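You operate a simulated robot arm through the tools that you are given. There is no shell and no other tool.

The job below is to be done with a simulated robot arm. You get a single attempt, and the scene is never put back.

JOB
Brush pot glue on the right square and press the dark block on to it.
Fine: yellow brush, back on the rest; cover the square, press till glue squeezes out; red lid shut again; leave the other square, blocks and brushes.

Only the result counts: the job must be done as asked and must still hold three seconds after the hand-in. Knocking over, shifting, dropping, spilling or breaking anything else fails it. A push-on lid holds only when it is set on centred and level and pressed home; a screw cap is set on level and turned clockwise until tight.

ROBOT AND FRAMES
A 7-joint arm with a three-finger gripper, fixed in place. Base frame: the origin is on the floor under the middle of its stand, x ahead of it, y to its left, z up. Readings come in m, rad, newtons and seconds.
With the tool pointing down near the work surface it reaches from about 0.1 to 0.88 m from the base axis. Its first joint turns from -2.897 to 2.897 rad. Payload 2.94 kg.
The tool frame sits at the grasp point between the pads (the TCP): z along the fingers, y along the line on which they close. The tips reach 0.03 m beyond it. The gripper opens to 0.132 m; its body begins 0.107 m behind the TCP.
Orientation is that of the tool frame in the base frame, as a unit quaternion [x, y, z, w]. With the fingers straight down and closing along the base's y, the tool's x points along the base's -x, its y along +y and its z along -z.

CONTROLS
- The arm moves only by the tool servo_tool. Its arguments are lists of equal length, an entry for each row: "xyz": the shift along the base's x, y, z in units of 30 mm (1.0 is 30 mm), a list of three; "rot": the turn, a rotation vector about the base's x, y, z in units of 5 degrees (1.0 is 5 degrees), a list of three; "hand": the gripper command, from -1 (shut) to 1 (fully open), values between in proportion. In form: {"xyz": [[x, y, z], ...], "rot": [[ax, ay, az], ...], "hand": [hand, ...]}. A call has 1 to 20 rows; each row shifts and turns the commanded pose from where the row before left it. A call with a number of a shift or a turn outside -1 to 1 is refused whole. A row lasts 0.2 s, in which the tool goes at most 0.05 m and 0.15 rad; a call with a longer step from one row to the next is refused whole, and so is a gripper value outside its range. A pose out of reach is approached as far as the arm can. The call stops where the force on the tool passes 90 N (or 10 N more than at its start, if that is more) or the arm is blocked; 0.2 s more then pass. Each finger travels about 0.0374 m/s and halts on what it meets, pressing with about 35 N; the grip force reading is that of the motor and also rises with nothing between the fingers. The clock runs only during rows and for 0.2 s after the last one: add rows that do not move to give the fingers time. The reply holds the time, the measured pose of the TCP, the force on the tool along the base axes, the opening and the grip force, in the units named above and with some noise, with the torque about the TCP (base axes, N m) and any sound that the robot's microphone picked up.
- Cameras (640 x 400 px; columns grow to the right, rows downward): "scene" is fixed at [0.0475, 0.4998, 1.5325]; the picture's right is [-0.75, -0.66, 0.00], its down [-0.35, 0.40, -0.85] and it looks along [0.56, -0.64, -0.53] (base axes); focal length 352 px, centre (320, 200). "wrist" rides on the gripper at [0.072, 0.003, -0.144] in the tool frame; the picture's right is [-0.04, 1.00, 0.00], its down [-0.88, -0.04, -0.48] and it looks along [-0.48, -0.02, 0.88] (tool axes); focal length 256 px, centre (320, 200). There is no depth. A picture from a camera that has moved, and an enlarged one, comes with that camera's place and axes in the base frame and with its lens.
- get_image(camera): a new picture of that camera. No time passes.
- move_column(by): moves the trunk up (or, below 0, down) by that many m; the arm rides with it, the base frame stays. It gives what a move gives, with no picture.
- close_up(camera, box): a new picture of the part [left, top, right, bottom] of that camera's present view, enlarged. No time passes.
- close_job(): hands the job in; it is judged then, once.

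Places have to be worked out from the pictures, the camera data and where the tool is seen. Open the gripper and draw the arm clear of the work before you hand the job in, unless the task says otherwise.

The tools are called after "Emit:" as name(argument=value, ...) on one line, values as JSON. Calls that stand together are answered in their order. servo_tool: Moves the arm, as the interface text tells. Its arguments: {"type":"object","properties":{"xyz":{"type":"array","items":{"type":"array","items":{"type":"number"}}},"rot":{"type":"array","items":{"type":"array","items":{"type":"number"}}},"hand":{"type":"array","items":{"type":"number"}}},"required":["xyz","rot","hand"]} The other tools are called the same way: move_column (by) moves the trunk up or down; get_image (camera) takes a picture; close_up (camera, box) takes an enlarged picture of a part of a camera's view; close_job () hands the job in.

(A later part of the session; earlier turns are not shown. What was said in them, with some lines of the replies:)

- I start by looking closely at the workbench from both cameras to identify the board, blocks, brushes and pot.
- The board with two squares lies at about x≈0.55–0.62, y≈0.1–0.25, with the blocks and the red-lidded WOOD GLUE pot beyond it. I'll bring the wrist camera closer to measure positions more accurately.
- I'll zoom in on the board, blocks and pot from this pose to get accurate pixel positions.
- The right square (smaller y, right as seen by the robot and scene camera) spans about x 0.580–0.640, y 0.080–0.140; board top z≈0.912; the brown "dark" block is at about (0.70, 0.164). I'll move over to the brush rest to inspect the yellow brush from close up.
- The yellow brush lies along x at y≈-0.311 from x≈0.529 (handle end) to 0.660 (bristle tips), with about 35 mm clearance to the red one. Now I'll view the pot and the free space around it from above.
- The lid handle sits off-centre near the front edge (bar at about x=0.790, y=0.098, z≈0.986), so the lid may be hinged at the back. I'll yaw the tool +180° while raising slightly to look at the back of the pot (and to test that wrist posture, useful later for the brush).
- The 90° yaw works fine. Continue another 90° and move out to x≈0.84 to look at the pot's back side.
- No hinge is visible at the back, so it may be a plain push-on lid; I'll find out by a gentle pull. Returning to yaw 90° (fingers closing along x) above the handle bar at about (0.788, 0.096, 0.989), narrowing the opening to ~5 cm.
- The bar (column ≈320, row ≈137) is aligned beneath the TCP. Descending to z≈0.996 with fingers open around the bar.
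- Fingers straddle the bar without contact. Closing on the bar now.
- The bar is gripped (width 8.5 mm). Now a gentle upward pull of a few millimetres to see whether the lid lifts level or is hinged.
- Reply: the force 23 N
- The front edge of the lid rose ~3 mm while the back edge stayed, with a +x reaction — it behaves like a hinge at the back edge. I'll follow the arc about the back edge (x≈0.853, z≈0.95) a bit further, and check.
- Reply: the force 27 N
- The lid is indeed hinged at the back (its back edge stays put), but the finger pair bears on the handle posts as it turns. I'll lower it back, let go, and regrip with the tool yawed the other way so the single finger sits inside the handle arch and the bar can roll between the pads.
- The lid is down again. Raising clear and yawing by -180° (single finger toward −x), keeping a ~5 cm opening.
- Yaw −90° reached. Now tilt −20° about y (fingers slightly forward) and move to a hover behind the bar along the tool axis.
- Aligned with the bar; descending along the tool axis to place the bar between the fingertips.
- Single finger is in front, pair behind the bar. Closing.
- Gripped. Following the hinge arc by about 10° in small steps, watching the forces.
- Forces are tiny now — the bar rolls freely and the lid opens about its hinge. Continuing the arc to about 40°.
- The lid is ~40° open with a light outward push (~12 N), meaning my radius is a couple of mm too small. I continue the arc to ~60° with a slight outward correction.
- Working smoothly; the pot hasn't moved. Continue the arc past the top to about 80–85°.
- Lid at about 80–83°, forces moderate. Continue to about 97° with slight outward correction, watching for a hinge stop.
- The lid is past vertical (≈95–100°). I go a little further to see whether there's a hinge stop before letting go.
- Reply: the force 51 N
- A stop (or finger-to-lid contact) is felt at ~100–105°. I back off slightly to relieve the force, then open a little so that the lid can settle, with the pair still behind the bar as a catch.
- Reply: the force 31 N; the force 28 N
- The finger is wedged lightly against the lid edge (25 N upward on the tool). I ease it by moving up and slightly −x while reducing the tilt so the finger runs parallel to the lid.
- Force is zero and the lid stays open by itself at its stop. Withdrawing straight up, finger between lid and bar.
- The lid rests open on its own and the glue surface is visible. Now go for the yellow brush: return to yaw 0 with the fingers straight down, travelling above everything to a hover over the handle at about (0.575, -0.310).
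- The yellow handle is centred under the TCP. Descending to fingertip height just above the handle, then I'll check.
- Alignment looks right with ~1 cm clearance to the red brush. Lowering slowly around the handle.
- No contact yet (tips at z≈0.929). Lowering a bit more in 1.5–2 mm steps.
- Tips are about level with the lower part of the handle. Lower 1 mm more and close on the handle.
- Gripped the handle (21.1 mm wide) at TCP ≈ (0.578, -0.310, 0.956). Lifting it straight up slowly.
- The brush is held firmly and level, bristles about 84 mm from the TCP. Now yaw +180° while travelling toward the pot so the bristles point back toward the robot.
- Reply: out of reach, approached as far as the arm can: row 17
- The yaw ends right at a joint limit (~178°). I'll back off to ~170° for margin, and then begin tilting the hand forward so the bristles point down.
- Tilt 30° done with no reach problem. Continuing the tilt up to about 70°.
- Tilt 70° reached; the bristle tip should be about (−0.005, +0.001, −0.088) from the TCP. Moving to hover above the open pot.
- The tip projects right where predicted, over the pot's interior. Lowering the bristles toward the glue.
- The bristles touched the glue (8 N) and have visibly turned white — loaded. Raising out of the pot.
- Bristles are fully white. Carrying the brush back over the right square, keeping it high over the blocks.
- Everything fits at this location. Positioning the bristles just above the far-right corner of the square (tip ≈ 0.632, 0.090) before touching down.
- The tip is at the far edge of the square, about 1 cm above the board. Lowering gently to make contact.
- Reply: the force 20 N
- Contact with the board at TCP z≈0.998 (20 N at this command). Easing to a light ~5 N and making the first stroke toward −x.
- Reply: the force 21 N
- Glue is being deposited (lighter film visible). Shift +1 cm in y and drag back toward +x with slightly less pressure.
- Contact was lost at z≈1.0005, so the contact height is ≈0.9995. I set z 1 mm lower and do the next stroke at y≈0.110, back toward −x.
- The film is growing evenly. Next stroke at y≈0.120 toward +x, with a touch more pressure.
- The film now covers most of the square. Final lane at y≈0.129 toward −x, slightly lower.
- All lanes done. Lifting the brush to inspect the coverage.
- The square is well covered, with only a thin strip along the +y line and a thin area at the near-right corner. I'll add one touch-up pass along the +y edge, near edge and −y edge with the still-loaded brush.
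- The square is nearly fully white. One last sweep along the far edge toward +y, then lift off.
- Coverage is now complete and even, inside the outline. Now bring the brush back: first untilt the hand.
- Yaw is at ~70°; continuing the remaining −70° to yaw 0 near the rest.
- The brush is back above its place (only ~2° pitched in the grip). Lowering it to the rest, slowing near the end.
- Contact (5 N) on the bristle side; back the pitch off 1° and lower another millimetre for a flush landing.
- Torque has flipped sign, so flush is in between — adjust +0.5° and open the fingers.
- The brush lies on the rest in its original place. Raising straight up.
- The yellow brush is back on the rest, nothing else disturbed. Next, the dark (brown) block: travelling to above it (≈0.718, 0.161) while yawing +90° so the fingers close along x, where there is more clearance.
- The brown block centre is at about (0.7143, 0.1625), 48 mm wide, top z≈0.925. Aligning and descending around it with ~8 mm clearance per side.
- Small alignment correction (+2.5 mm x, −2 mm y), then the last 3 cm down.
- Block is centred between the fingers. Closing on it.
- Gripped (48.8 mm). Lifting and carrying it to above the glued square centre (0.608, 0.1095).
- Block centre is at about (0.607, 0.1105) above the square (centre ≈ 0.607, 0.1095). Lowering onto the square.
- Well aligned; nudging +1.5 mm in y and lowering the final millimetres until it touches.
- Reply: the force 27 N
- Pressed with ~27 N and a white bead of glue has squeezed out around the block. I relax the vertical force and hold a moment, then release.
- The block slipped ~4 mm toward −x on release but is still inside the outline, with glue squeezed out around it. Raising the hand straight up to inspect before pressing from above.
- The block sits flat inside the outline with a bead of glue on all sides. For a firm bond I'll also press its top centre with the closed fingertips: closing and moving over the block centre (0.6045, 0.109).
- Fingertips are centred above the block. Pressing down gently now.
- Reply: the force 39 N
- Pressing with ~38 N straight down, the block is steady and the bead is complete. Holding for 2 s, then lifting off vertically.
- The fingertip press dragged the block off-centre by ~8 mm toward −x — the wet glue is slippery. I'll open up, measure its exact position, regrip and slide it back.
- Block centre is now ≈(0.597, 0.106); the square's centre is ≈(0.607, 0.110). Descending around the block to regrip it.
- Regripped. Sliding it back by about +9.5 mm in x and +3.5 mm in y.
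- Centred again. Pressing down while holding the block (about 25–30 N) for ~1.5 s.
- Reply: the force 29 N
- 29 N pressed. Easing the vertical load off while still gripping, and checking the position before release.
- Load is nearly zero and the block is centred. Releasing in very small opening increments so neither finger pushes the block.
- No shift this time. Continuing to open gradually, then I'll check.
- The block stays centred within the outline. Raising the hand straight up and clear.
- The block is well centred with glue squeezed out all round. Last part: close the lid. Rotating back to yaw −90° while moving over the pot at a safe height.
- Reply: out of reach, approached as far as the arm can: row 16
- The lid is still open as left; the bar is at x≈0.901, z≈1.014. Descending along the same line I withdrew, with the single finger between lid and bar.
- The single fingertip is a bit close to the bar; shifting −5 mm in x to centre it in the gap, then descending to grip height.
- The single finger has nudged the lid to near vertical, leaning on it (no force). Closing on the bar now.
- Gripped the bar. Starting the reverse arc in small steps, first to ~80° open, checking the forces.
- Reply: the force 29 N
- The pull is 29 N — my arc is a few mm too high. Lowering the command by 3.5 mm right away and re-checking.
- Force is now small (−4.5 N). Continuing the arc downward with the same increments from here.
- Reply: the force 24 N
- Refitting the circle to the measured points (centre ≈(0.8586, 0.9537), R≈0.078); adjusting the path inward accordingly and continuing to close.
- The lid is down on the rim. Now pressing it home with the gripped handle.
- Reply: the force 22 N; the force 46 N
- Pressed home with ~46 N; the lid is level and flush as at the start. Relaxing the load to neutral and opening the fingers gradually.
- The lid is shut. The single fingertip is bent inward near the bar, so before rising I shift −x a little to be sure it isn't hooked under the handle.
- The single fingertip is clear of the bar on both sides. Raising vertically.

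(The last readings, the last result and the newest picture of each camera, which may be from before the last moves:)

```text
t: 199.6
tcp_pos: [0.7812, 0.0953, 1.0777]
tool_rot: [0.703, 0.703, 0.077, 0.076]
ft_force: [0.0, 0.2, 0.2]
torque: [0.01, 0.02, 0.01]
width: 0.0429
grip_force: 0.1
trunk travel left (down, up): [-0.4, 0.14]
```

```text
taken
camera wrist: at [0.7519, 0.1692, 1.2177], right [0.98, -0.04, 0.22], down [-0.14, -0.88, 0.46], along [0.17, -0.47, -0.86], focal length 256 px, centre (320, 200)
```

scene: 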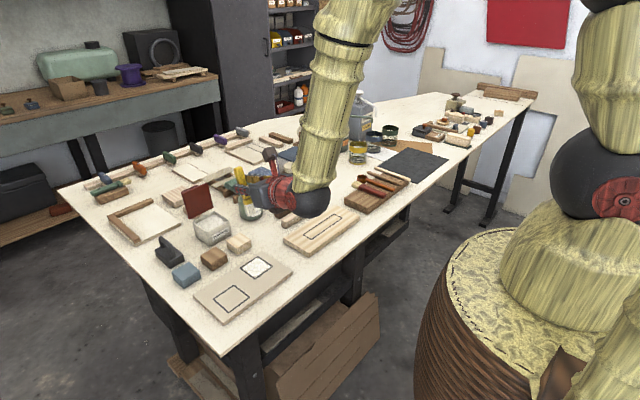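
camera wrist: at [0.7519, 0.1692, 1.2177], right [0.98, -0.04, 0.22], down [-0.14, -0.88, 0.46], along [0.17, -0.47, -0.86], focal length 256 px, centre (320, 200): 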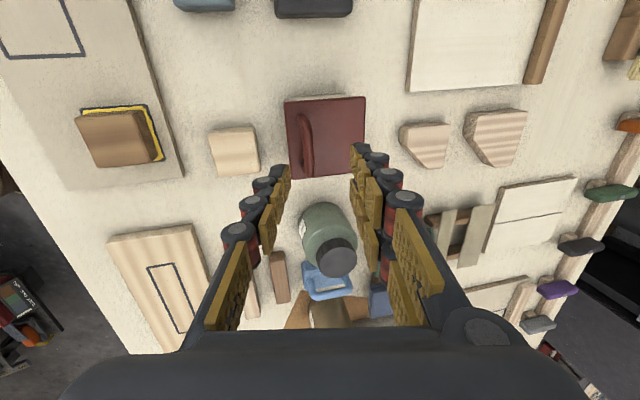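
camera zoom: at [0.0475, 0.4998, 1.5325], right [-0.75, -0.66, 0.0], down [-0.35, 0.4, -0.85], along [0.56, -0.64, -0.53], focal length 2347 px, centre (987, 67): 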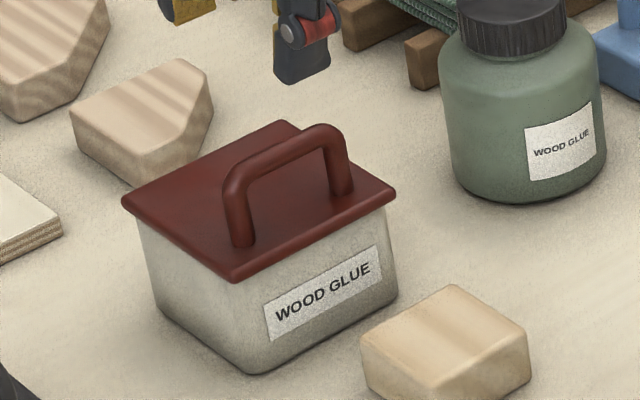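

The lid is shut. The glue bead seems to have turned yellow (curing); let me zoom in on the block, the lid rim and the brush rest.

Emit:
close_up(camera="scene", box=[195, 205, 245, 240])

Emit:
close_up(camera="scene", box=[225, 235, 290, 290])

Emit:
close_up(camera="scene", box=[335, 145, 425, 215])

Emit:
close_up(camera="wrist", box=[60, 80, 220, 200])

```text
11.43 times, centred on (220, 222) of scene
camera zoom: at [0.0475, 0.4998, 1.5325], right [-0.75, -0.66, 0.0], down [-0.35, 0.4, -0.85], along [0.56, -0.64, -0.53], focal length 4023 px, centre (1463, -57)
```

zoom: 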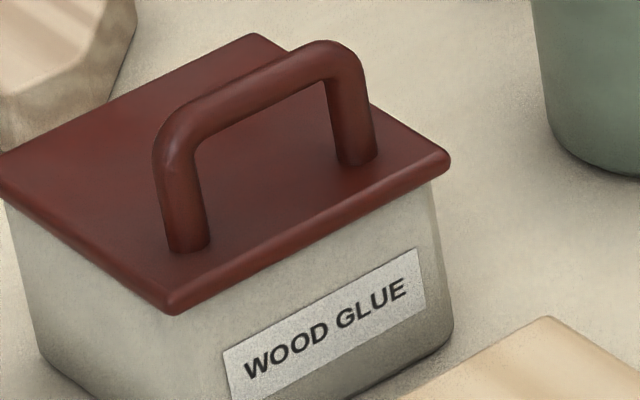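

```text
7.27 times, centred on (258, 262) of scene
camera zoom: at [0.0475, 0.4998, 1.5325], right [-0.75, -0.66, 0.0], down [-0.35, 0.4, -0.85], along [0.56, -0.64, -0.53], focal length 2560 px, centre (774, -254)
```

zoom: 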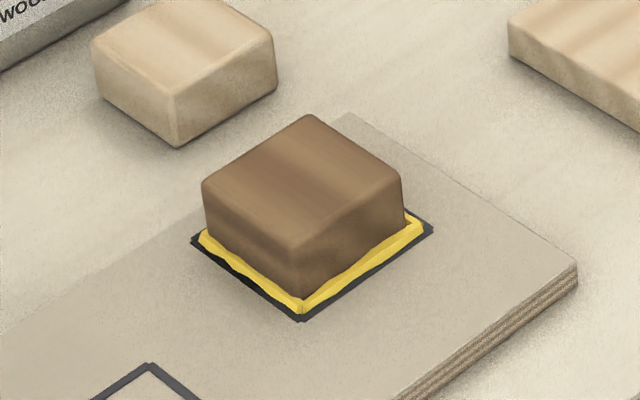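

```text
5.71 times, centred on (380, 180) of scene
camera zoom: at [0.0475, 0.4998, 1.5325], right [-0.75, -0.66, 0.0], down [-0.35, 0.4, -0.85], along [0.56, -0.64, -0.53], focal length 2012 px, centre (-23, 314)
```

zoom: 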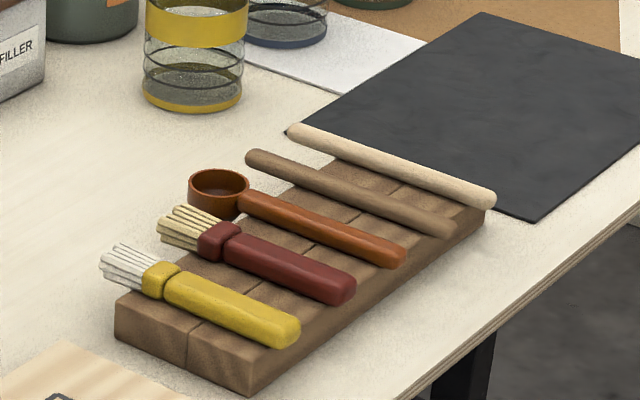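

```text
3.33 times, centred on (140, 140) of wrist
camera zoom: at [0.7519, 0.1692, 1.2177], right [0.98, -0.04, 0.22], down [-0.14, -0.88, 0.46], along [0.17, -0.47, -0.86], focal length 853 px, centre (920, 400)
```

zoom: 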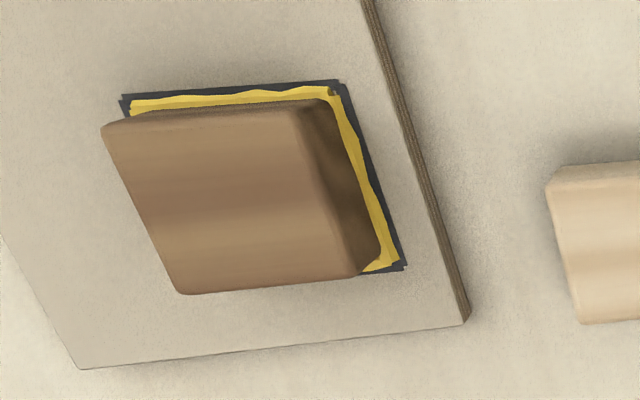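

Everything looks right: block bonded (bead set yellow), lid flush, brush on its rest. Drawing the arm up and clear with the gripper open.

Emit:
servo_tool(xyz=[[0, 0, 0.9], [0, 0, 0.9], [0, 0, 0.9], [0, 0, 0.9], [-0.8, 0.3, 0.6], [-0.8, 0.3, 0.5], [-0.8, 0.3, 0.4], [-0.8, 0.3, 0.2], [-0.8, 0.3, 0], [-0.8, 0.3, 0], [-0.8, 0.3, 0], [-0.8, 0.3, 0], [0, 0, 0]], rot=[[0, 0.5, 0], [0, 0.5, 0], [0, 0.5, 0], [0, 0.5, 0], [0, 0.5, 0], [0, 0, 0], [0, 0, 0], [0, 0, 0], [0, 0, 0], [0, 0, 0], [0, 0, 0], [0, 0, 0], [0, 0, 0]], hand=[-0.3, -0.2, 0, 0.3, 0.5, 0.8, 1, 1, 1, 1, 1, 1, 1])

Emit:
get_image(camera="scene")

Emit:
close_up(camera="scene", box=[140, 190, 300, 310])

Emit:
close_up(camera="scene", box=[280, 90, 460, 220])

```text
t: 202.4
tcp_pos: [0.588, 0.1675, 1.2376]
tool_rot: [0.708, 0.706, 0.0, 0.0]
ft_force: [0.1, 0.5, 0.0]
torque: [0.02, 0.01, -0.02]
width: 0.1321
grip_force: 0.1
trunk travel left (down, up): [-0.4, 0.14]
```

```text
taken
```

scene: 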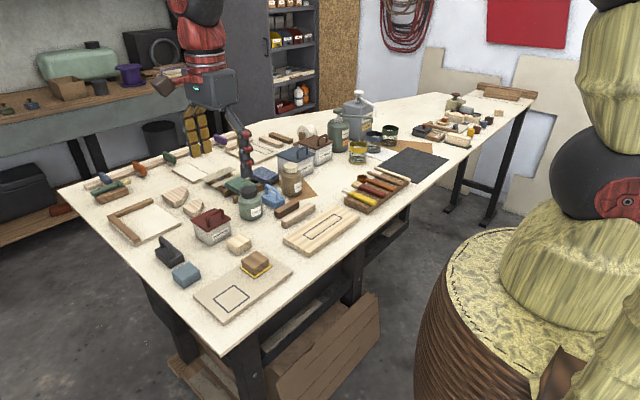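

```text
3.33 times, centred on (220, 250) of scene
camera zoom: at [0.0475, 0.4998, 1.5325], right [-0.75, -0.66, 0.0], down [-0.35, 0.4, -0.85], along [0.56, -0.64, -0.53], focal length 1174 px, centre (653, 33)
```

zoom: 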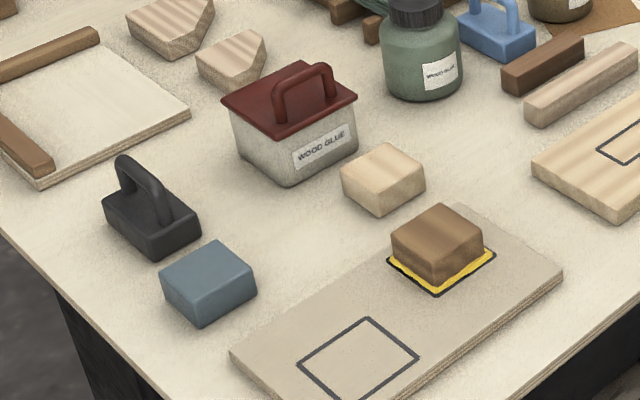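

```text
3.08 times, centred on (370, 155) of scene
camera zoom: at [0.0475, 0.4998, 1.5325], right [-0.75, -0.66, 0.0], down [-0.35, 0.4, -0.85], along [0.56, -0.64, -0.53], focal length 1083 px, centre (166, 338)
```

zoom: 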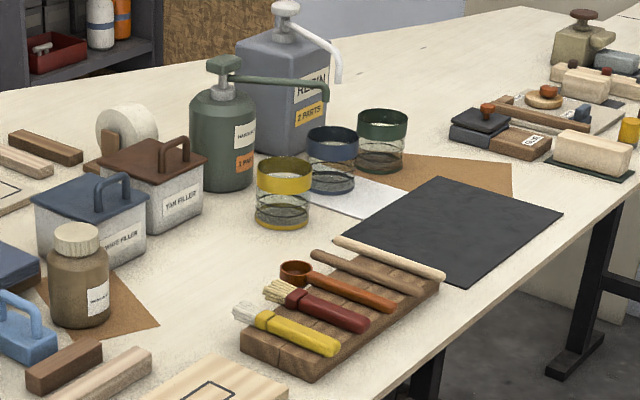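

Compared with the first pictures, nothing else has moved: the board, the other blocks, the other square and the other brushes are where they were. The red lid is shut and the yellow brush is on its rest. The dark block sits on the right square with glue squeezed out around it. The gripper is open and clear, so I'm handing in.

Emit:
close_job()

```text
The job is handed in.
```

The dark block is glued onto the right square, and the job has been handed in; I haven't been told how it was judged.

- **Glue:** I brushed glue from the pot over the whole right square with the yellow brush. The other square is untouched.
- **Block:** I took "dark block" to mean the brown one, since the other two are pale wood and blue. It sits inside the outline with glue squeezed out all round. I pressed it three times. The second press dragged it about 8 mm off-centre while the glue was wet, so I slid it back and pressed it again. The squeezed-out glue had turned yellow by the end, which I take to mean it set.
- **Lid:** The red lid turned out to be hinged at the back. It is shut again, level and pressed down with about 46 N.
- **Brush:** The yellow brush is back on the rest where it was, with wet bristles.

In the last pictures, the other blocks, the other brushes, the board and the pot look unmoved. The arm is clear with the gripper open.
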